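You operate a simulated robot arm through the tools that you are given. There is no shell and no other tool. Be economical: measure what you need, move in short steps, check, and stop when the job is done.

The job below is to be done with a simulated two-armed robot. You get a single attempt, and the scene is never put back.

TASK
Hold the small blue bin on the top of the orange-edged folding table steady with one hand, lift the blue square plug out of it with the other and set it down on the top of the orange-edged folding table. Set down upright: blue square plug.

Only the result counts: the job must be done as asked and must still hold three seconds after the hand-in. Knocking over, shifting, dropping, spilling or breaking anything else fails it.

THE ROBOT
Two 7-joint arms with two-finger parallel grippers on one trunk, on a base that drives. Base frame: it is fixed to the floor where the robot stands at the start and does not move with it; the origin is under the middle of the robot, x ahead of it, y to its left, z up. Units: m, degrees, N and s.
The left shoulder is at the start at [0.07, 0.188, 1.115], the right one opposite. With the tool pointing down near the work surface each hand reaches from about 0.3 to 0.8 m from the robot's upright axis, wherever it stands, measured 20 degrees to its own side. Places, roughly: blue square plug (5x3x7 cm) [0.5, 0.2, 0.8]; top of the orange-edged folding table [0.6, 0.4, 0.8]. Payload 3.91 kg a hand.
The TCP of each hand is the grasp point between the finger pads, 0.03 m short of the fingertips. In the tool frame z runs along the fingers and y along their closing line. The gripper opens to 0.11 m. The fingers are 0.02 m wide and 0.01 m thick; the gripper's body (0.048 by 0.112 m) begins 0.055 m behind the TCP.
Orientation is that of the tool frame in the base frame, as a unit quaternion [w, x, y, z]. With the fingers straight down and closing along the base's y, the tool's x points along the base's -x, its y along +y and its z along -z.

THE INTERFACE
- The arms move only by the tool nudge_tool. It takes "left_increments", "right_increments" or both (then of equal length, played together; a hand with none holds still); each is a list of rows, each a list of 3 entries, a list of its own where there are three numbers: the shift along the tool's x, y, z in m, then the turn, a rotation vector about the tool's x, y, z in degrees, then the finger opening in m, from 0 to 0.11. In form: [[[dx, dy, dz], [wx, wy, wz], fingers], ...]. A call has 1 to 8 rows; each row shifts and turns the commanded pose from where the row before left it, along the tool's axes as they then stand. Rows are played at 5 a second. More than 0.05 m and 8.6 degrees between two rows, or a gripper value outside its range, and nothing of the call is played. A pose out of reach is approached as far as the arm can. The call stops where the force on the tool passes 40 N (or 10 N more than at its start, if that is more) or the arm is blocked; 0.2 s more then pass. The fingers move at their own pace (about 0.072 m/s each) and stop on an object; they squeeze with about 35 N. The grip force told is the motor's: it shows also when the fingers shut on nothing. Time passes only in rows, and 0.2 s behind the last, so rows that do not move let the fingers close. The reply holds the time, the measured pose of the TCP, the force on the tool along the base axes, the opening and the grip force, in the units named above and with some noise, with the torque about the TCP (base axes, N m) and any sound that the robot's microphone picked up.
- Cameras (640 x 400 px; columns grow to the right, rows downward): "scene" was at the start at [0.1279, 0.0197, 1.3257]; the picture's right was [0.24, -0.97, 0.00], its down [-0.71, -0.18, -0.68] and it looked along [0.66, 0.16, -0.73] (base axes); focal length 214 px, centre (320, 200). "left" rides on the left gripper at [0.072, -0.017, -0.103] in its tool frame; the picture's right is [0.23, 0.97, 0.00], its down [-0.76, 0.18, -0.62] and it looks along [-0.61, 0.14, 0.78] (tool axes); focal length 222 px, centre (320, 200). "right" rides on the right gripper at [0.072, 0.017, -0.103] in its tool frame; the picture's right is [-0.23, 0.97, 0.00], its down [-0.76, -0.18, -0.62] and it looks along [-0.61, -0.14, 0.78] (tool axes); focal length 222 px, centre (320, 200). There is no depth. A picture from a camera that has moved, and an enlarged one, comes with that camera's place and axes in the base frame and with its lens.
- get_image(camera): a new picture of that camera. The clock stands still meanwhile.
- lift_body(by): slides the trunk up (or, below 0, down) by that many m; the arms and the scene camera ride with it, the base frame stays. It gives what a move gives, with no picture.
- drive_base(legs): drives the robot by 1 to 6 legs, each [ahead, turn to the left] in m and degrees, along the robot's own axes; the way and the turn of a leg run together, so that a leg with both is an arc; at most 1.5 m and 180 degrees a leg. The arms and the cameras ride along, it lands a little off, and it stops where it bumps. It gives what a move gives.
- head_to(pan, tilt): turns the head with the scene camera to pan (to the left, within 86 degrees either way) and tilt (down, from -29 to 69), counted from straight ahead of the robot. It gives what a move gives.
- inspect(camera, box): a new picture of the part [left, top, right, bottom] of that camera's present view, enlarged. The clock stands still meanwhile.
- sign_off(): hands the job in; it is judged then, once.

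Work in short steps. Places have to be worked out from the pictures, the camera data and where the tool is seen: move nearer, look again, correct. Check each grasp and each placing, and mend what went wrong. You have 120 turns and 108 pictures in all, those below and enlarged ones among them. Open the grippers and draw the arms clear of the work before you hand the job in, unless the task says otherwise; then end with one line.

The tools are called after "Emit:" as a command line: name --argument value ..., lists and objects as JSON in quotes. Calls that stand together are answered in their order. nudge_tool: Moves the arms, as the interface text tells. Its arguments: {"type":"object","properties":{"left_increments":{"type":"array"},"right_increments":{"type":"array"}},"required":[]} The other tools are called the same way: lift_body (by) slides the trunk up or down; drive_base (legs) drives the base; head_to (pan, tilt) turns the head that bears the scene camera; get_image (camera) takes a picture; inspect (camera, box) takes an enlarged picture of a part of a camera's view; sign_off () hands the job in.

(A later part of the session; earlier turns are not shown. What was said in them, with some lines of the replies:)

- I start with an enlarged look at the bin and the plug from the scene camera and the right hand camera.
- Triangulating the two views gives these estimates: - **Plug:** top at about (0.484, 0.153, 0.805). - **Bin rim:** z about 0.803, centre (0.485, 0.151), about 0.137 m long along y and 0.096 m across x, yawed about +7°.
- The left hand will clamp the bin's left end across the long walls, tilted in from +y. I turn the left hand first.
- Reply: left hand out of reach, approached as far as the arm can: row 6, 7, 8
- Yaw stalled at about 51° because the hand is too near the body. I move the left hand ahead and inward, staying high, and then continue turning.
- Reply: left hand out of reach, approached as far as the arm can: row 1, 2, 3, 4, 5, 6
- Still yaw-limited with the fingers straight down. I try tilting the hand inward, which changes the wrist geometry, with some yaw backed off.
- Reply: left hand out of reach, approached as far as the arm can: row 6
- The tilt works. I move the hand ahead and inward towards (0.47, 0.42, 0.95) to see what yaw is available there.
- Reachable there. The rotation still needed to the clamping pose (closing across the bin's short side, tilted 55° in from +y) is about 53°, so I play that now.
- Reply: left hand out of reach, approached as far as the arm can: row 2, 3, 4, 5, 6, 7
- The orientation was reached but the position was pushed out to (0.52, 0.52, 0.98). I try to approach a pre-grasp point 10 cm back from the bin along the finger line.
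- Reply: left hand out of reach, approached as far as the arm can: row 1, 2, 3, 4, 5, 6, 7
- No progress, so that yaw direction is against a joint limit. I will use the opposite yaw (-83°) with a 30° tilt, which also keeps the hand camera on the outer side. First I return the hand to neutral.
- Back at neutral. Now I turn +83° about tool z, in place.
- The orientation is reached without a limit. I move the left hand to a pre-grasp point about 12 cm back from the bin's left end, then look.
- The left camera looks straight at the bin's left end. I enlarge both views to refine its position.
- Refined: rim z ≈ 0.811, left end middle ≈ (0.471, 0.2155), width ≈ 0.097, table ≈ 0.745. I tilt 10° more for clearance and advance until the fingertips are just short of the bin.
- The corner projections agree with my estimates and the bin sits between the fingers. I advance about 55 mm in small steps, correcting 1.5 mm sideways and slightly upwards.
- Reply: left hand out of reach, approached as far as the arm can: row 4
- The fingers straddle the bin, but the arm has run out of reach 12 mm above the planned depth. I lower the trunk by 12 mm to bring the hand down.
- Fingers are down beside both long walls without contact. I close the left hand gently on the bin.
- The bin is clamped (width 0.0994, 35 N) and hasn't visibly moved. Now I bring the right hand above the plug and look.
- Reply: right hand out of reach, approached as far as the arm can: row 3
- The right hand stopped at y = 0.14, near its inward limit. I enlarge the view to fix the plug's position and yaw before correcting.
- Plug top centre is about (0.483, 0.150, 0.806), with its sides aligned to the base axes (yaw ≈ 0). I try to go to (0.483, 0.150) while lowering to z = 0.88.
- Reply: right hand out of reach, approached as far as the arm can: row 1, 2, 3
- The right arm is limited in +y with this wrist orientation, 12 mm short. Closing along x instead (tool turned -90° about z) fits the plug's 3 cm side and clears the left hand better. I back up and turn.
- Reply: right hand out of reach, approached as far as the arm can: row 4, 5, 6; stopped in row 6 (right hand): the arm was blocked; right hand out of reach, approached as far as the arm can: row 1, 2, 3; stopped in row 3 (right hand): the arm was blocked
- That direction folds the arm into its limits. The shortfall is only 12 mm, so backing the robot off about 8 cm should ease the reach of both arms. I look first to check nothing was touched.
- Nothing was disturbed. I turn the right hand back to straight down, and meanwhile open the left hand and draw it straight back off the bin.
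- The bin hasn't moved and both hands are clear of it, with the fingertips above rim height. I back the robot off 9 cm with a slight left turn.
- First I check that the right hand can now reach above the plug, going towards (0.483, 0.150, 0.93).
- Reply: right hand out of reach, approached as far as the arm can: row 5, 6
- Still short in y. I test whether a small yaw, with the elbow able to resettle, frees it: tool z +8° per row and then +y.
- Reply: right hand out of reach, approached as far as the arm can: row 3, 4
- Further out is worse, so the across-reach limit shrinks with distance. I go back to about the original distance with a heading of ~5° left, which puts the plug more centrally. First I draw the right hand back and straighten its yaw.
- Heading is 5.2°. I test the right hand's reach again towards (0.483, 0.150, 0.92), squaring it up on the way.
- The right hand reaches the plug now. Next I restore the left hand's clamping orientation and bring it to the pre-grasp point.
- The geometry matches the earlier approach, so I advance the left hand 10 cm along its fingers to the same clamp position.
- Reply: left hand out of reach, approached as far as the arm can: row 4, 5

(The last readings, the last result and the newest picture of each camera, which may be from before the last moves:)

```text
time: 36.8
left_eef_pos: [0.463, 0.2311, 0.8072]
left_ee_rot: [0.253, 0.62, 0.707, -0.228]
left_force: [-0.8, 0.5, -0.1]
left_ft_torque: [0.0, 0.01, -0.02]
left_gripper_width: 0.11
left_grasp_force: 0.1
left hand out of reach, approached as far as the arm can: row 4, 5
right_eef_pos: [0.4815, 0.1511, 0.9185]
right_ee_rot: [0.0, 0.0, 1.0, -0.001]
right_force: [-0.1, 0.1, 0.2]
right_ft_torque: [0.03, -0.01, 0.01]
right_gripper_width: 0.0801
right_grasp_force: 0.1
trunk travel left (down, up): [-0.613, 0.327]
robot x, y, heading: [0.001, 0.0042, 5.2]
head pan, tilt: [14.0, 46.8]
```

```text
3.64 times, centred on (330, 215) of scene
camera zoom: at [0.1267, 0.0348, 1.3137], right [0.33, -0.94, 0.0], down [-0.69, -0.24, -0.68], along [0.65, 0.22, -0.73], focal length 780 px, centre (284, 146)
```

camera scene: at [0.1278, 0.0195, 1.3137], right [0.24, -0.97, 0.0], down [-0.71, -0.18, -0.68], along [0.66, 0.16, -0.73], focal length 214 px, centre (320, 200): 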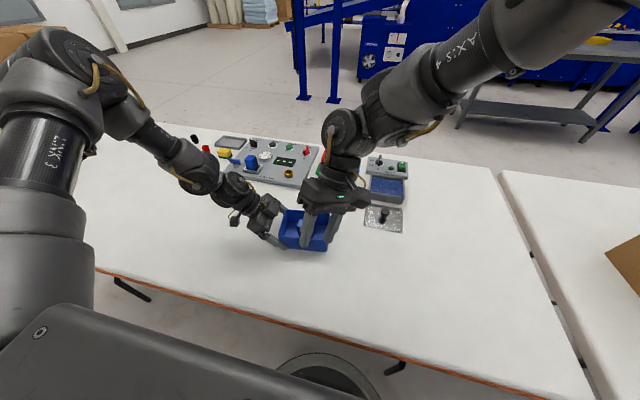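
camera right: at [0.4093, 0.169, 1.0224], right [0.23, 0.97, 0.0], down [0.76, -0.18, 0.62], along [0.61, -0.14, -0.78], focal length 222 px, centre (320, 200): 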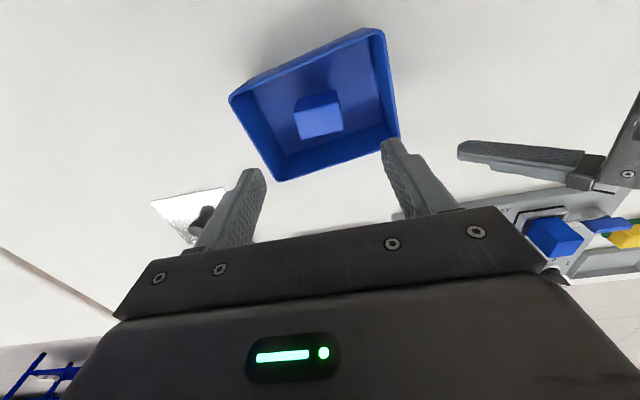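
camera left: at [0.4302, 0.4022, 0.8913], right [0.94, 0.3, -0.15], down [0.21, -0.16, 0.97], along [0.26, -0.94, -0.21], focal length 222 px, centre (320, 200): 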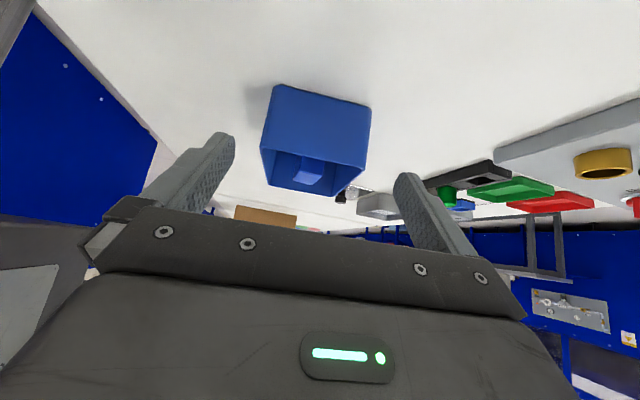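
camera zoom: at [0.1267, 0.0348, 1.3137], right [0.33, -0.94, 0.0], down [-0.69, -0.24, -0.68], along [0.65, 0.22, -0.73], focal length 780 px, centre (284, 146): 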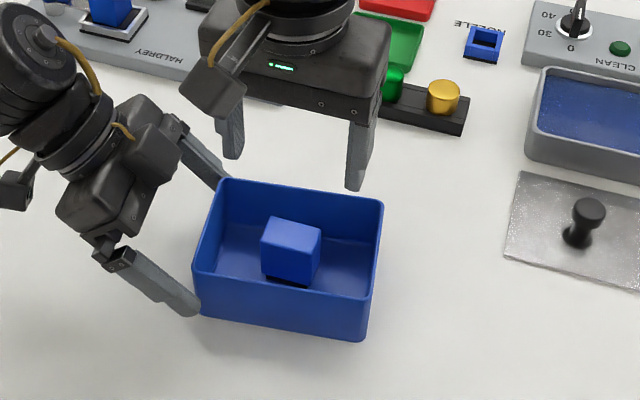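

The left hand ran out of reach 14 mm short in y and 22 mm high. Higher relative to the shoulder it reached further inward, so I raise both hands 6 cm and then lower the trunk by the same amount.

Emit:
nudge_tool --left_increments '[[[-0.0129, 0, -0.0153], [0, 0, 0], 0.11], [[-0.0129, 0, -0.0153], [0, 0, 0], 0.11], [[-0.0129, 0, -0.0153], [0, 0, 0], 0.11]]' --right_increments '[[[0, 0, -0.02], [0, 0, 0], 0.08], [[0, 0, -0.02], [0, 0, 0], 0.08], [[0, 0, -0.02], [0, 0, 0], 0.08]]'

Emit:
lift_body --by -0.06

```text
time: 37.6
left_eef_pos: [0.4631, 0.2322, 0.8696]
left_ee_rot: [0.255, 0.62, 0.706, -0.228]
left_force: [-0.4, 0.1, 0.1]
left_ft_torque: [-0.04, -0.01, 0.0]
left_gripper_width: 0.11
left_grasp_force: 0.1
right_eef_pos: [0.4798, 0.1515, 0.9815]
right_ee_rot: [0.0, -0.001, 1.0, 0.0]
right_force: [0.1, 0.1, 0.2]
right_ft_torque: [-0.02, 0.0, -0.02]
right_gripper_width: 0.0798
right_grasp_force: 0.1
trunk travel left (down, up): [-0.613, 0.327]
robot x, y, heading: [0.0012, 0.0029, 5.3]
head pan, tilt: [14.0, 46.8]
```

```text
time: 38.6
left_eef_pos: [0.4638, 0.2314, 0.8099]
left_ee_rot: [0.254, 0.621, 0.706, -0.227]
left_force: [0.3, -0.4, 0.6]
left_ft_torque: [0.0, -0.01, 0.02]
left_gripper_width: 0.11
left_grasp_force: 0.0
right_eef_pos: [0.4817, 0.1514, 0.9221]
right_ee_rot: [0.001, 0.0, 1.0, 0.0]
right_force: [0.3, -0.3, 0.1]
right_ft_torque: [0.03, 0.01, -0.01]
right_gripper_width: 0.08
right_grasp_force: 0.0
trunk travel left (down, up): [-0.553, 0.387]
robot x, y, heading: [-0.0003, 0.0043, 5.5]
head pan, tilt: [14.0, 46.8]
```

The trunk is lowered. The fingers are about 5 mm off the bin's centreline, so I back off slightly, shift across, then advance to the clamp position.

Emit:
nudge_tool --left_increments '[[[0, 0.0048, -0.01], [0, 0, 0], 0.11], [[0.0045, 0, 0.01], [0, 0, 0], 0.11], [[0, 0, 0.015], [0, 0, 0], 0.11], [[0, 0, 0.014], [0, 0, 0], 0.11], [[0, 0, 0], [0, 0, 0], 0.11]]'

Emit:
inspect --camera "scene" --box '[260, 160, 400, 270]'

Emit:
get_image --camera "left"

```text
time: 39.8
left_eef_pos: [0.4707, 0.2172, 0.7842]
left_ee_rot: [0.254, 0.62, 0.707, -0.228]
left_force: [0.1, -0.2, 0.6]
left_ft_torque: [0.03, 0.01, 0.03]
left_gripper_width: 0.1099
left_grasp_force: 0.1
right_eef_pos: [0.4819, 0.1512, 0.9204]
right_ee_rot: [0.0, 0.0, 1.0, 0.0]
right_force: [0.3, 0.4, 0.9]
right_ft_torque: [-0.02, -0.02, 0.02]
right_gripper_width: 0.0798
right_grasp_force: 0.2
trunk travel left (down, up): [-0.553, 0.387]
robot x, y, heading: [0.0044, 0.0045, 5.2]
head pan, tilt: [14.0, 46.8]
```

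```text
3.64 times, centred on (330, 215) of scene
camera zoom: at [0.1262, 0.0353, 1.2538], right [0.33, -0.94, 0.0], down [-0.69, -0.24, -0.68], along [0.65, 0.22, -0.73], focal length 780 px, centre (284, 146)
```

zoom: 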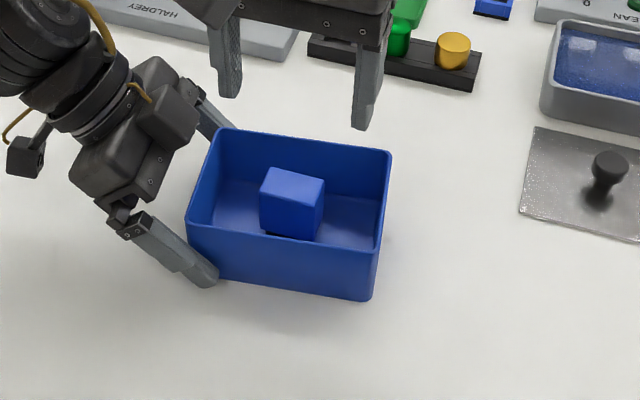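

```text
82 pictures are left
camera left: at [0.4386, 0.3365, 0.8157], right [0.94, 0.3, -0.15], down [0.21, -0.16, 0.97], along [0.26, -0.94, -0.21], focal length 222 px, centre (320, 200)
```

left: 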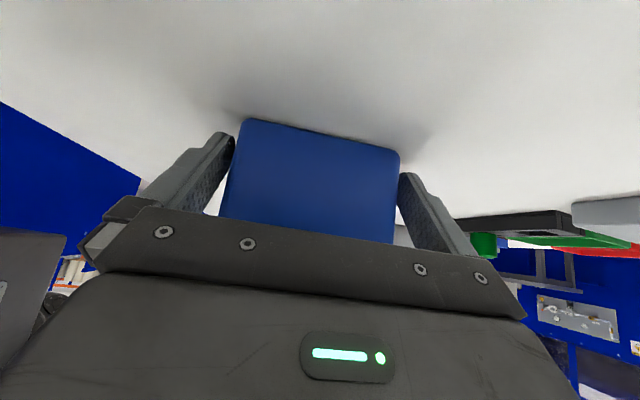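

The left hand is in place again. I clamp the bin.

Emit:
nudge_tool --left_increments '[[[0, 0, 0], [0, 0, 0], 0.1], [[0, 0, 0], [0, 0, 0], 0.096], [[0, 0, 0], [0, 0, 0], 0.092], [[0, 0, 0], [0, 0, 0], 0.088], [[0, 0, 0], [0, 0, 0], 0.085], [[0, 0, 0], [0, 0, 0], 0.085]]'

Emit:
get_image --camera "right"

Emit:
inspect --camera "right" --box '[220, 20, 410, 190]'

Emit:
inspect --camera "scene" --box '[290, 175, 362, 235]'

```text
time: 41.2
left_eef_pos: [0.4718, 0.2165, 0.7831]
left_ee_rot: [0.253, 0.62, 0.706, -0.228]
left_force: [0.5, -0.4, 0.5]
left_ft_torque: [0.02, -0.08, 0.0]
left_gripper_width: 0.0995
left_grasp_force: 35.0
right_eef_pos: [0.4819, 0.1503, 0.9222]
right_ee_rot: [0.0, 0.0, 1.0, 0.0]
right_force: [1.1, 0.5, 0.4]
right_ft_torque: [0.05, -0.03, 0.01]
right_gripper_width: 0.0799
right_grasp_force: 0.1
trunk travel left (down, up): [-0.553, 0.387]
robot x, y, heading: [-0.0004, 0.0074, 5.1]
head pan, tilt: [14.0, 46.8]
```

```text
81 pictures are left
camera right: at [0.4097, 0.168, 1.0236], right [0.23, 0.97, 0.0], down [0.76, -0.18, 0.62], along [0.61, -0.14, -0.78], focal length 222 px, centre (320, 200)
```

right: 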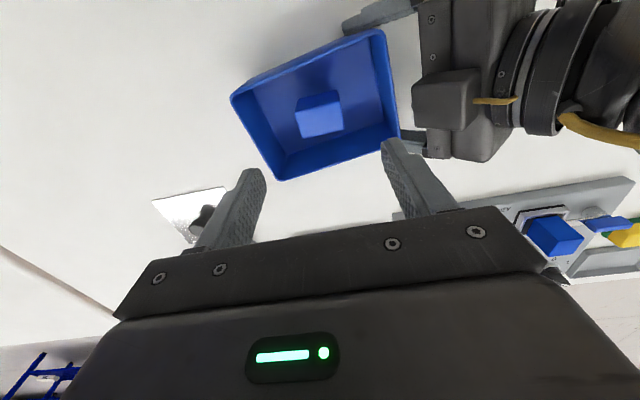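

```text
2.35 times, centred on (315, 105) of right
camera zoom: at [0.4097, 0.168, 1.0236], right [0.23, 0.97, 0.0], down [0.76, -0.18, 0.62], along [0.61, -0.14, -0.78], focal length 523 px, centre (332, 424)
```

zoom: 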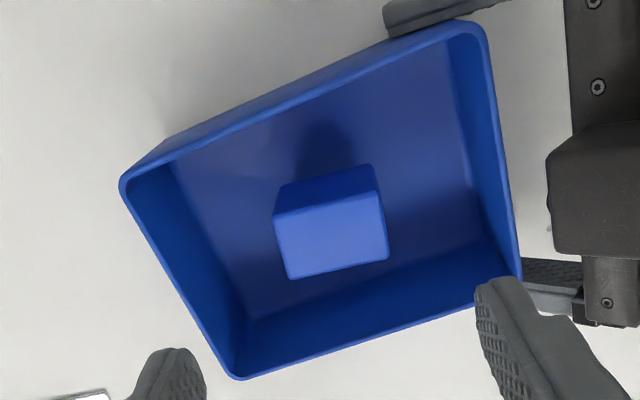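

```text
6.67 times, centred on (326, 205) of scene
camera zoom: at [0.1265, 0.0352, 1.2537], right [0.33, -0.94, 0.0], down [-0.69, -0.24, -0.68], along [0.65, 0.22, -0.73], focal length 1430 px, centre (280, 167)
```

zoom: 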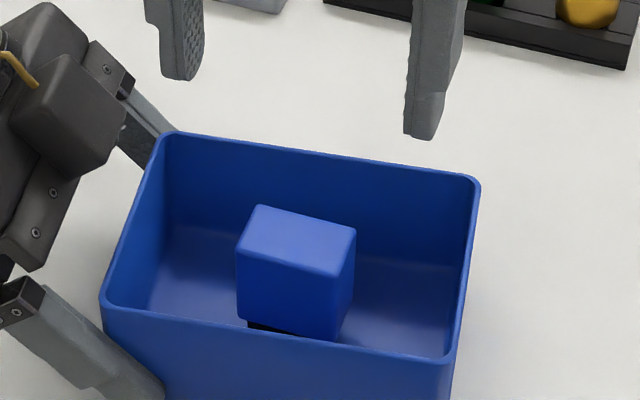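

Clamped at 35 N with no shift. The plug is directly below the right TCP (about 0.482, 0.151), yaw about 0. I lower the right hand until its tips are just at the rim.

Emit:
nudge_tool --right_increments '[[[0, 0, 0.025], [0, 0, 0], 0.074], [[0, 0, 0.025], [0, 0, 0], 0.074], [[0, 0.001, 0.022], [0, 0, 0], 0.074], [[0, 0, 0], [0, 0, 0], 0.074]]'

Emit:
inspect --camera "scene" --box '[270, 150, 382, 240]'

Emit:
get_image --camera "right"

```text
time: 42.2
left_eef_pos: [0.4719, 0.217, 0.7836]
left_ee_rot: [0.254, 0.62, 0.707, -0.228]
left_force: [0.0, 0.2, -0.3]
left_ft_torque: [-0.01, -0.05, 0.07]
left_gripper_width: 0.0997
left_grasp_force: 34.8
right_eef_pos: [0.4812, 0.1511, 0.8504]
right_ee_rot: [0.0, 0.0, 1.0, -0.001]
right_force: [-0.1, 0.5, 0.3]
right_ft_torque: [0.03, -0.02, 0.0]
right_gripper_width: 0.0742
right_grasp_force: 0.0
trunk travel left (down, up): [-0.553, 0.387]
robot x, y, heading: [-0.0018, 0.0046, 5.0]
head pan, tilt: [14.0, 46.8]
```

```text
4.44 times, centred on (326, 195) of scene
camera zoom: at [0.1264, 0.0352, 1.2537], right [0.33, -0.94, 0.0], down [-0.69, -0.24, -0.68], along [0.65, 0.22, -0.73], focal length 953 px, centre (293, 222)
```

zoom: 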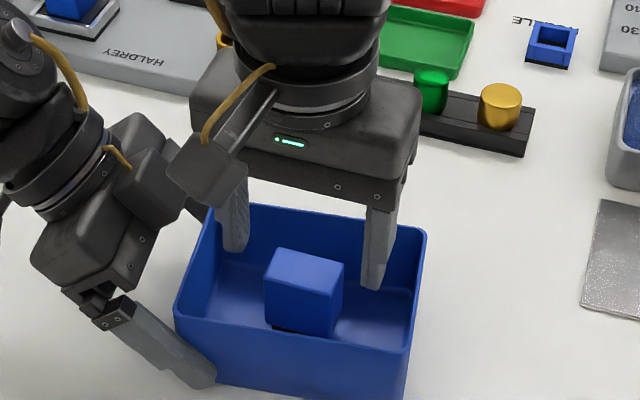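

```text
77 pictures are left
camera right: at [0.4086, 0.169, 0.9524], right [0.23, 0.97, 0.0], down [0.76, -0.18, 0.62], along [0.61, -0.14, -0.78], focal length 222 px, centre (320, 200)
```

right: 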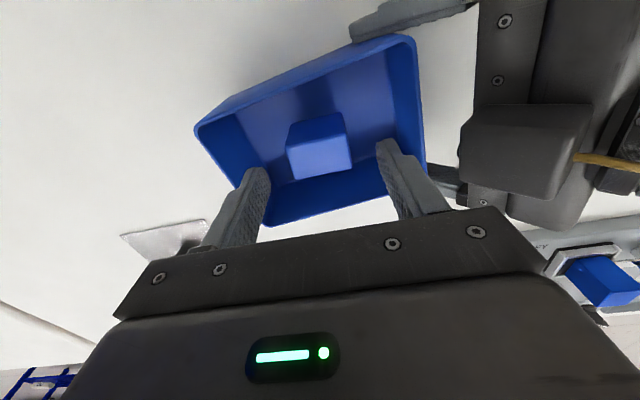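

The fingers straddle the plug cleanly. A block on the left gripper comes close to the right gripper's body, so I check that clearance before going further down.

Emit:
inspect --camera "right" --box '[400, 60, 640, 260]'

Emit:
inspect --camera "scene" --box '[270, 160, 350, 230]'

Emit:
inspect --camera "left" --box '[0, 0, 640, 400]'

```text
2.00 times, centred on (520, 160) of right
camera zoom: at [0.4086, 0.169, 0.9524], right [0.23, 0.97, 0.0], down [0.76, -0.18, 0.62], along [0.61, -0.14, -0.78], focal length 444 px, centre (-80, 280)
```

zoom: 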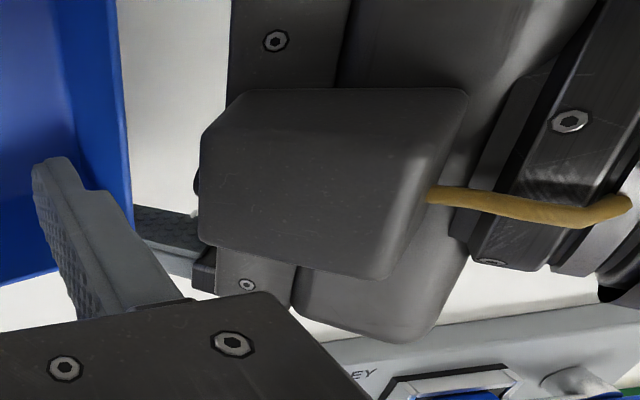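

```text
5.71 times, centred on (310, 195) of scene
camera zoom: at [0.1264, 0.0352, 1.2537], right [0.33, -0.94, 0.0], down [-0.69, -0.24, -0.68], along [0.65, 0.22, -0.73], focal length 1226 px, centre (377, 229)
```

zoom: 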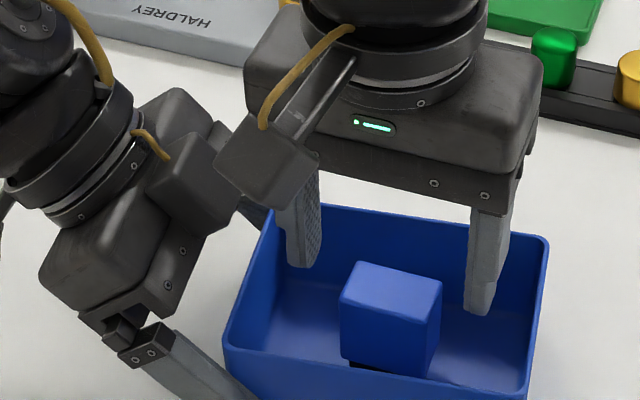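

```text
1.00 times, centred on (320, 200) of left (not enlarged: the box is as wide or as high as the picture)
camera zoom: at [0.4388, 0.3366, 0.8158], right [0.94, 0.3, -0.15], down [0.21, -0.16, 0.97], along [0.26, -0.94, -0.21], focal length 222 px, centre (320, 200)
```

zoom: 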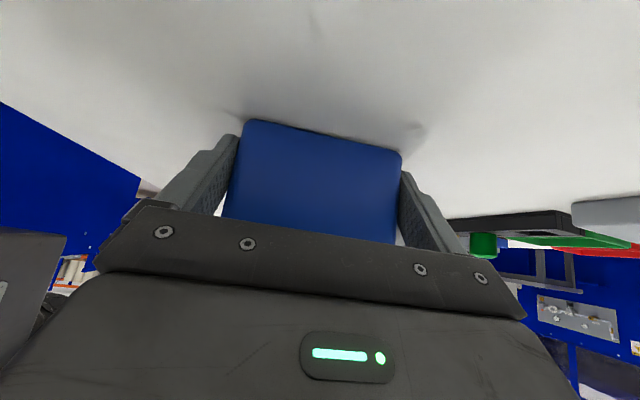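

The block's nearest edge is at about y = 0.218 and the right gripper's body ends at about y = 0.207, so there is roughly 1 cm of clearance. I continue down to z ≈ 0.79.

Emit:
nudge_tool --right_increments '[[[0, -0.0005, 0.02], [0, 0, 0], 0.074], [[0, 0, 0.02], [0, 0, 0], 0.074], [[0, 0, 0.02], [0, 0, 0], 0.074], [[0, 0, 0], [0, 0, 0], 0.074]]'

Emit:
inspect --camera "scene" --box '[270, 150, 382, 240]'

Emit:
get_image --camera "right"

```text
time: 43.2
left_eef_pos: [0.4716, 0.2164, 0.7838]
left_ee_rot: [0.254, 0.62, 0.707, -0.228]
left_force: [0.3, -0.3, 0.6]
left_ft_torque: [-0.02, -0.09, 0.06]
left_gripper_width: 0.0995
left_grasp_force: 35.3
right_eef_pos: [0.4798, 0.1503, 0.7887]
right_ee_rot: [0.001, 0.001, 1.0, 0.0]
right_force: [0.4, 0.1, 0.0]
right_ft_torque: [0.0, 0.0, -0.03]
right_gripper_width: 0.074
right_grasp_force: 0.0
trunk travel left (down, up): [-0.553, 0.387]
robot x, y, heading: [0.0035, 0.0017, 5.1]
head pan, tilt: [14.0, 46.8]
```

```text
4.44 times, centred on (326, 195) of scene
camera zoom: at [0.1264, 0.0352, 1.2537], right [0.33, -0.94, 0.0], down [-0.69, -0.24, -0.68], along [0.65, 0.22, -0.73], focal length 953 px, centre (293, 222)
```

zoom: 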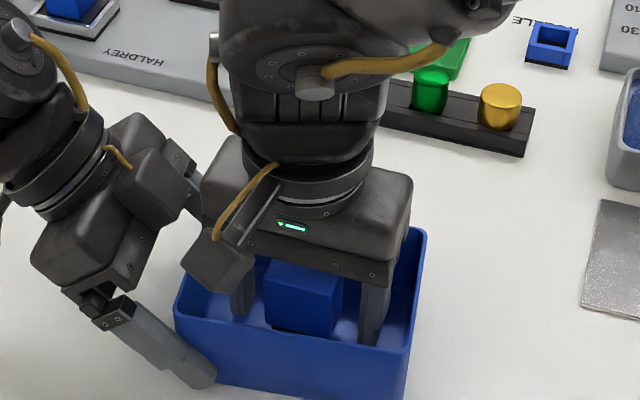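

```text
72 pictures are left
camera right: at [0.409, 0.1679, 0.8914], right [0.23, 0.97, 0.0], down [0.76, -0.18, 0.62], along [0.61, -0.14, -0.78], focal length 222 px, centre (320, 200)
```

right: 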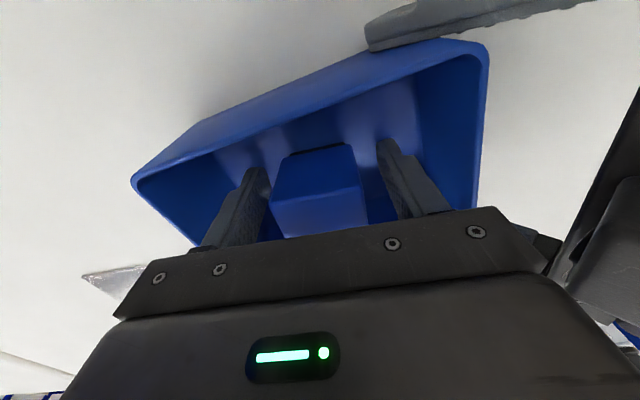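

The fingers are around the plug with no contact. I close the right hand.

Emit:
nudge_tool --right_increments '[[[0, 0, 0], [0, 0, 0], 0.066], [[0, 0, 0], [0, 0, 0], 0.06], [[0, 0, 0], [0, 0, 0], 0.055], [[0, 0, 0], [0, 0, 0], 0.05], [[0, 0, 0], [0, 0, 0], 0.045], [[0, 0, 0], [0, 0, 0], 0.035], [[0, 0, 0], [0, 0, 0], 0.035]]'

Emit:
get_image --camera "right"

```text
time: 44.8
left_eef_pos: [0.4715, 0.2175, 0.7837]
left_ee_rot: [0.254, 0.62, 0.706, -0.229]
left_force: [0.8, 0.2, 0.1]
left_ft_torque: [0.01, -0.17, 0.07]
left_gripper_width: 0.0994
left_grasp_force: 35.2
right_eef_pos: [0.482, 0.1507, 0.7892]
right_ee_rot: [0.0, 0.0, 1.0, 0.0]
right_force: [0.6, 0.0, 0.0]
right_ft_torque: [0.0, 0.0, 0.02]
right_gripper_width: 0.0433
right_grasp_force: 34.7
trunk travel left (down, up): [-0.553, 0.387]
robot x, y, heading: [0.0003, 0.0032, 5.4]
head pan, tilt: [14.0, 46.8]
```

```text
71 pictures are left
camera right: at [0.409, 0.1678, 0.8917], right [0.23, 0.97, 0.0], down [0.76, -0.18, 0.62], along [0.61, -0.14, -0.78], focal length 222 px, centre (320, 200)
```

right: 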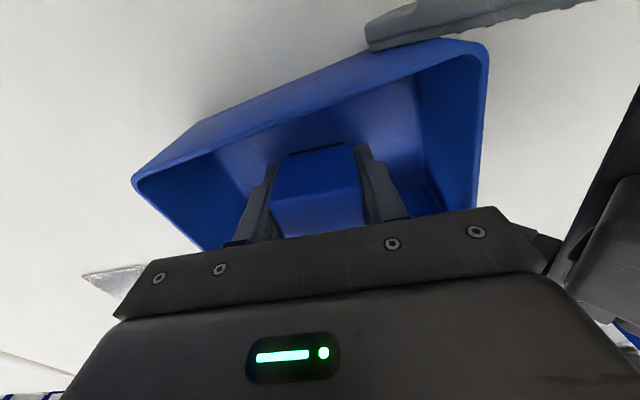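

The plug is held at 43 mm width with 35 N. I lift slowly, straight up.

Emit:
nudge_tool --right_increments '[[[0, 0, -0.01], [0, 0, 0], 0.035], [[0, 0, -0.015], [0, 0, 0], 0.035], [[0, 0, -0.02], [0, 0, 0], 0.035], [[0, 0, -0.02], [0, 0, 0], 0.035], [[0, 0, -0.025], [0, 0, 0], 0.035], [[0, 0, -0.03], [0, 0, 0], 0.035]]'

Emit:
get_image --camera "scene"

Emit:
get_image --camera "right"

```text
time: 46.2
left_eef_pos: [0.4706, 0.2173, 0.7834]
left_ee_rot: [0.253, 0.62, 0.706, -0.228]
left_force: [-0.3, 0.7, 1.1]
left_ft_torque: [-0.19, -0.12, -0.08]
left_gripper_width: 0.0993
left_grasp_force: 34.4
right_eef_pos: [0.4799, 0.1534, 0.9103]
right_ee_rot: [0.0, 0.0, 1.0, 0.0]
right_force: [-0.3, -0.2, -1.0]
right_ft_torque: [0.02, -0.02, 0.02]
right_gripper_width: 0.0437
right_grasp_force: 35.1
trunk travel left (down, up): [-0.553, 0.387]
robot x, y, heading: [0.0036, 0.0064, 5.0]
head pan, tilt: [14.0, 46.8]
```

```text
70 pictures are left
camera scene: at [0.1257, 0.0351, 1.2537], right [0.33, -0.94, 0.0], down [-0.69, -0.24, -0.68], along [0.65, 0.22, -0.73], focal length 214 px, centre (320, 200)
```

scene: 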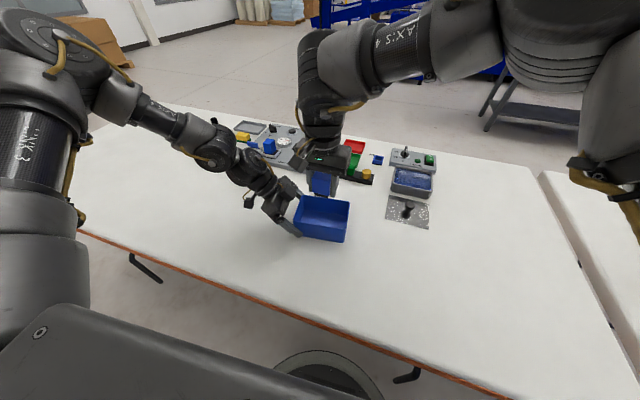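

```text
69 pictures are left
camera right: at [0.4084, 0.1694, 1.0124], right [0.23, 0.97, 0.0], down [0.76, -0.18, 0.62], along [0.61, -0.14, -0.78], focal length 222 px, centre (320, 200)
```

right: 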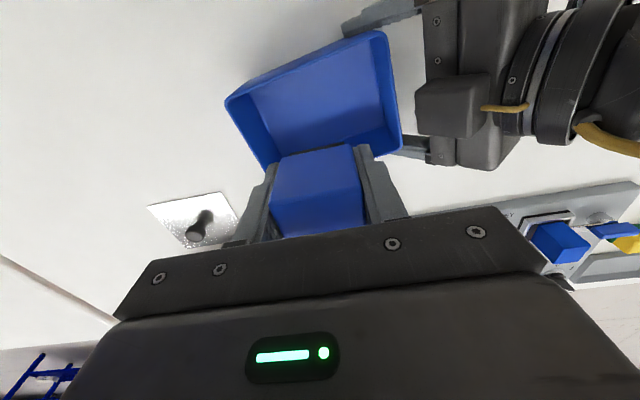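

The plug is out and the bin stayed put. I raise it a little more and carry it to the empty spot right of the bin, around (0.43, -0.05).

Emit:
nudge_tool --right_increments '[[[0, 0, -0.02], [0, 0, 0], 0.035], [[0.008, -0.03, 0], [0, 0, 0], 0.035], [[0.008, -0.035, 0], [0, 0, 0], 0.035], [[0.008, -0.035, 0], [0, 0, 0], 0.035], [[0.008, -0.035, 0], [0, 0, 0], 0.035], [[0.008, -0.035, 0], [0, 0, 0], 0.035], [[0.008, -0.033, 0], [0, 0, 0], 0.035], [[0, 0, 0], [0, 0, 0], 0.035]]'

Emit:
get_image --camera "scene"

Emit:
get_image --camera "right"

```text
time: 48.0
left_eef_pos: [0.4717, 0.2185, 0.7837]
left_ee_rot: [0.254, 0.621, 0.706, -0.229]
left_force: [0.0, -1.1, 1.2]
left_ft_torque: [0.03, -0.14, -0.05]
left_gripper_width: 0.0995
left_grasp_force: 35.0
right_eef_pos: [0.4318, -0.052, 0.929]
right_ee_rot: [0.001, -0.001, 1.0, 0.001]
right_force: [0.4, 0.0, 0.2]
right_ft_torque: [0.0, 0.0, 0.0]
right_gripper_width: 0.0436
right_grasp_force: 35.3
trunk travel left (down, up): [-0.553, 0.387]
robot x, y, heading: [0.0042, 0.0029, 5.1]
head pan, tilt: [14.0, 46.8]
```

```text
68 pictures are left
camera scene: at [0.1263, 0.0359, 1.2537], right [0.33, -0.94, 0.0], down [-0.69, -0.24, -0.68], along [0.65, 0.22, -0.73], focal length 214 px, centre (320, 200)
```

scene: 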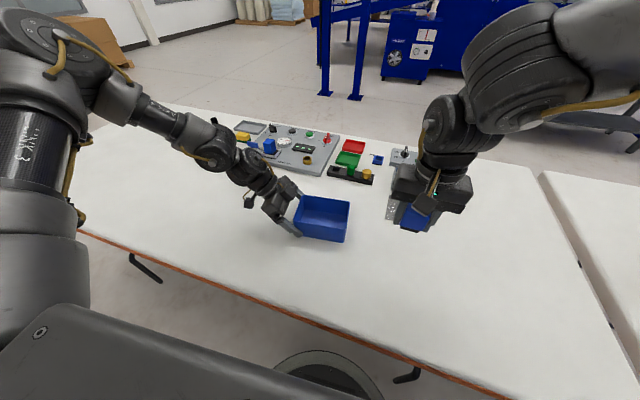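

```text
67 pictures are left
camera right: at [0.3594, -0.0337, 1.0312], right [0.23, 0.97, 0.0], down [0.76, -0.18, 0.62], along [0.61, -0.14, -0.78], focal length 222 px, centre (320, 200)
```

right: 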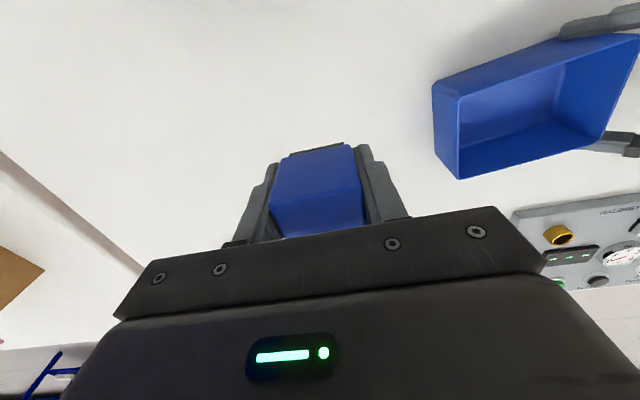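

The spot below is empty and the plug hangs upright. It rested on the bin floor at TCP z = 0.789, so table contact should come near 0.785. I lower to about 0.80 first.

Emit:
nudge_tool --right_increments '[[[0, 0, 0.03], [0, 0, 0], 0.035], [[0, 0, 0.03], [0, 0, 0], 0.035], [[0, 0, 0.03], [0, 0, 0], 0.035], [[0, 0, 0.025], [0, 0, 0], 0.035], [[0, 0, 0.013], [0, 0, 0], 0.035], [[0, 0, 0], [0, 0, 0], 0.035]]'

Emit:
inspect --camera "scene" --box '[350, 170, 490, 270]'

Emit:
get_image --camera "right"

```text
time: 49.4
left_eef_pos: [0.4704, 0.2176, 0.785]
left_ee_rot: [0.254, 0.62, 0.707, -0.228]
left_force: [0.4, 1.3, 1.1]
left_ft_torque: [0.04, -0.12, 0.05]
left_gripper_width: 0.0995
left_grasp_force: 35.1
right_eef_pos: [0.4341, -0.0521, 0.8025]
right_ee_rot: [0.0, 0.0, 1.0, 0.0]
right_force: [-0.3, 0.0, -0.9]
right_ft_torque: [0.0, -0.02, -0.02]
right_gripper_width: 0.0438
right_grasp_force: 34.5
trunk travel left (down, up): [-0.553, 0.387]
robot x, y, heading: [0.0017, 0.0068, 5.4]
head pan, tilt: [14.0, 46.8]
```

```text
4.00 times, centred on (420, 220) of scene
camera zoom: at [0.1264, 0.035, 1.2537], right [0.33, -0.94, 0.0], down [-0.69, -0.24, -0.68], along [0.65, 0.22, -0.73], focal length 858 px, centre (-80, 120)
```

zoom: 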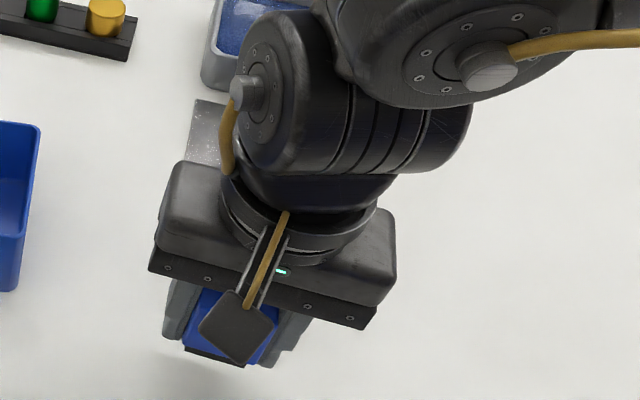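

```text
65 pictures are left
camera right: at [0.3619, -0.0347, 0.9047], right [0.23, 0.97, 0.0], down [0.76, -0.18, 0.62], along [0.61, -0.14, -0.78], focal length 222 px, centre (320, 200)
```

right: 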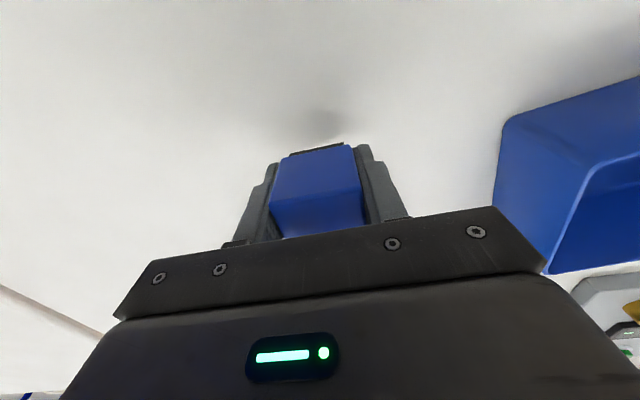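

Just above the table, judging by the gap to its shadow. I lower in 3 mm steps and watch the force.

Emit:
nudge_tool --right_increments '[[[0, 0, 0.004], [0, 0, 0], 0.035], [[0, 0, 0.004], [0, 0, 0], 0.035], [[0, 0, 0.003], [0, 0, 0], 0.035], [[0, 0, 0.003], [0, 0, 0], 0.035], [[0, 0, 0], [0, 0, 0], 0.035]]'

```text
time: 50.6
left_eef_pos: [0.4707, 0.217, 0.7823]
left_ee_rot: [0.254, 0.62, 0.707, -0.228]
left_force: [0.5, 0.2, 1.0]
left_ft_torque: [-0.02, -0.16, 0.0]
left_gripper_width: 0.0996
left_grasp_force: 34.3
right_eef_pos: [0.433, -0.052, 0.788]
right_ee_rot: [0.001, 0.001, 1.0, 0.001]
right_force: [-0.6, 0.4, -0.8]
right_ft_torque: [-0.02, -0.01, -0.02]
right_gripper_width: 0.0434
right_grasp_force: 34.9
trunk travel left (down, up): [-0.553, 0.387]
robot x, y, heading: [0.0017, 0.0042, 5.0]
head pan, tilt: [14.0, 46.8]
```

No contact yet, so I go further in 1.5 mm steps.

Emit:
nudge_tool --right_increments '[[[0, 0, 0.0015], [0, 0, 0], 0.035], [[0, 0, 0.0015], [0, 0, 0], 0.035], [[0, 0, 0.001], [0, 0, 0], 0.035], [[0, 0, 0], [0, 0, 0], 0.035]]'

Emit:
get_image --camera "right"

```text
time: 51.6
left_eef_pos: [0.4691, 0.2171, 0.7847]
left_ee_rot: [0.253, 0.621, 0.706, -0.228]
left_force: [-0.1, 1.1, 0.3]
left_ft_torque: [0.03, 0.02, 0.0]
left_gripper_width: 0.0995
left_grasp_force: 34.9
right_eef_pos: [0.4337, -0.0516, 0.7859]
right_ee_rot: [0.001, -0.001, 1.0, 0.0]
right_force: [0.7, -2.8, 18.1]
right_ft_torque: [-0.13, 0.0, 0.01]
right_gripper_width: 0.0433
right_grasp_force: 35.0
trunk travel left (down, up): [-0.553, 0.387]
robot x, y, heading: [0.0002, 0.0075, 5.3]
head pan, tilt: [14.0, 46.8]
```

```text
64 pictures are left
camera right: at [0.3614, -0.0348, 0.8874], right [0.23, 0.97, 0.0], down [0.76, -0.18, 0.63], along [0.61, -0.14, -0.78], focal length 222 px, centre (320, 200)
```

right: 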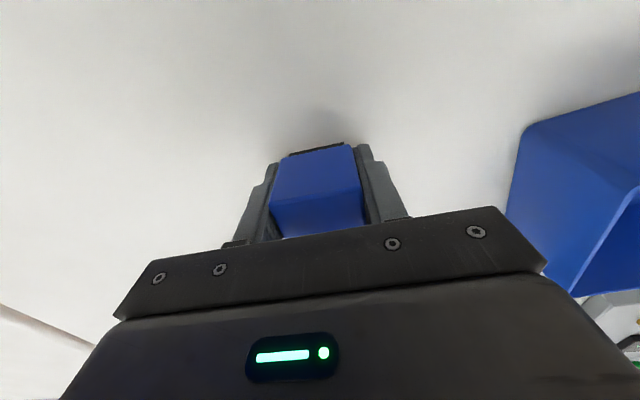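

There is 18 N of contact, so the plug stands on the table. I ease off 1.5 mm, open gently, and check.

Emit:
nudge_tool --right_increments '[[[0, 0, -0.0015], [0, 0, 0], 0.035], [[0, 0, 0], [0, 0, 0], 0.046], [[0, 0, 0], [0, 0, 0], 0.052], [[0, 0, 0], [0, 0, 0], 0.06], [[0, 0, 0], [0, 0, 0], 0.07], [[0, 0, 0], [0, 0, 0], 0.075], [[0, 0, 0], [0, 0, 0], 0.075]]'

Emit:
get_image --camera "right"

```text
time: 53.2
left_eef_pos: [0.4705, 0.2166, 0.7839]
left_ee_rot: [0.253, 0.62, 0.707, -0.228]
left_force: [0.6, 0.3, 1.4]
left_ft_torque: [0.01, -0.14, 0.06]
left_gripper_width: 0.0994
left_grasp_force: 34.7
right_eef_pos: [0.4349, -0.0517, 0.785]
right_ee_rot: [-0.001, 0.0, 1.0, 0.0]
right_force: [-0.5, 0.0, 0.5]
right_ft_torque: [-0.01, 0.01, -0.01]
right_gripper_width: 0.0752
right_grasp_force: 0.0
trunk travel left (down, up): [-0.553, 0.387]
robot x, y, heading: [-0.0026, 0.0048, 5.3]
head pan, tilt: [14.0, 46.8]
```

```text
63 pictures are left
camera right: at [0.3618, -0.0347, 0.8874], right [0.23, 0.97, 0.0], down [0.76, -0.18, 0.62], along [0.61, -0.14, -0.78], focal length 222 px, centre (320, 200)
```

right: 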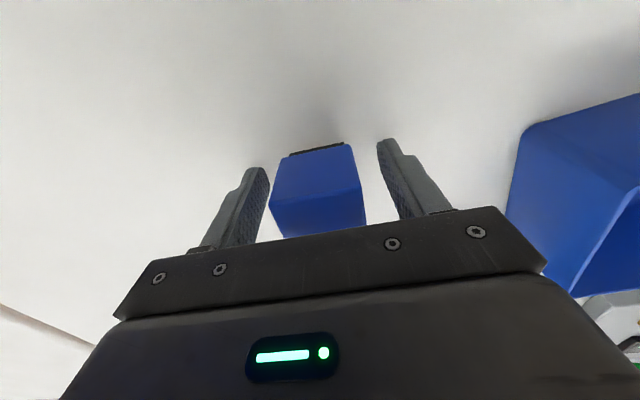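

The plug stands free between the open fingers. I raise the right hand straight up, and open the left hand on the bin at the same time.

Emit:
nudge_tool --left_increments '[[[0, 0, 0], [0, 0, 0], 0.104], [[0, 0, 0], [0, 0, 0], 0.11], [[0, 0, 0], [0, 0, 0], 0.11], [[0, 0, -0.015], [0, 0, 0], 0.11], [[0, 0, -0.025], [0, 0, 0], 0.11], [[0, 0, -0.03], [0, 0, 0], 0.11], [[0, 0, -0.03], [0, 0, 0], 0.11], [[0, 0, -0.03], [0, 0, 0], 0.11]]' --right_increments '[[[0, 0, -0.01], [0, 0, 0], 0.075], [[0, 0, -0.02], [0, 0, 0], 0.075], [[0, 0, -0.03], [0, 0, 0], 0.075], [[0, 0, -0.03], [0, 0, 0], 0.075], [[0, 0, -0.03], [0, 0, 0], 0.075], [[0, 0, -0.03], [0, 0, 0], 0.075], [[0, -0.03, 0], [0, 0, 0], 0.075], [[0, -0.03, 0], [0, 0, 0], 0.075]]'

Emit:
get_image --camera "scene"

Emit:
get_image --camera "right"

```text
time: 55.0
left_eef_pos: [0.4578, 0.3009, 0.883]
left_ee_rot: [0.254, 0.621, 0.706, -0.228]
left_force: [-0.8, -0.1, 0.3]
left_ft_torque: [0.0, 0.01, -0.01]
left_gripper_width: 0.1099
left_grasp_force: 0.0
right_eef_pos: [0.4335, -0.1141, 0.9349]
right_ee_rot: [0.001, -0.001, 1.0, 0.0]
right_force: [-0.7, 0.2, 0.7]
right_ft_torque: [0.04, -0.01, -0.03]
right_gripper_width: 0.0749
right_grasp_force: 0.0
trunk travel left (down, up): [-0.553, 0.387]
robot x, y, heading: [-0.0, 0.004, 5.3]
head pan, tilt: [14.0, 46.8]
```

```text
62 pictures are left
camera scene: at [0.125, 0.0345, 1.2539], right [0.33, -0.94, 0.0], down [-0.69, -0.24, -0.69], along [0.65, 0.22, -0.73], focal length 214 px, centre (320, 200)
```

scene: 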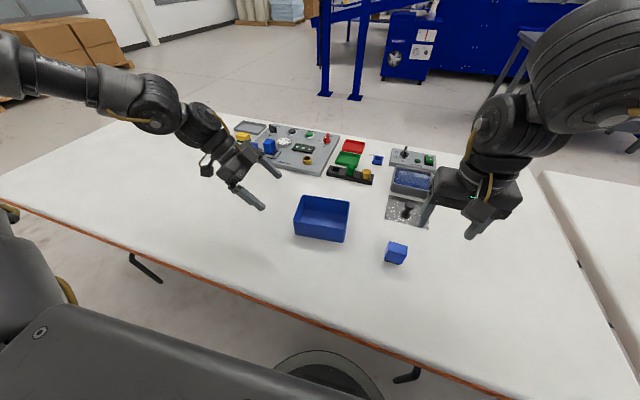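

```text
61 pictures are left
camera right: at [0.3614, -0.0954, 1.038], right [0.23, 0.97, 0.0], down [0.76, -0.18, 0.62], along [0.61, -0.14, -0.78], focal length 222 px, centre (320, 200)
```

right: 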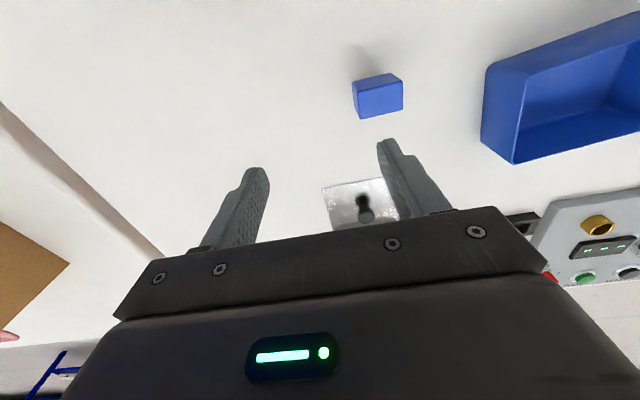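

The plug stands upright on the table, the bin is where it was, and both hands are open and clear, so I hand the job in.

Emit:
sign_off

```text
The job is handed in.
```

The blue square plug is standing upright on the folding table, lifted out with the right hand while the left hand held the bin steady; the bin ended where it started, nothing else looked disturbed, and the job is handed in.
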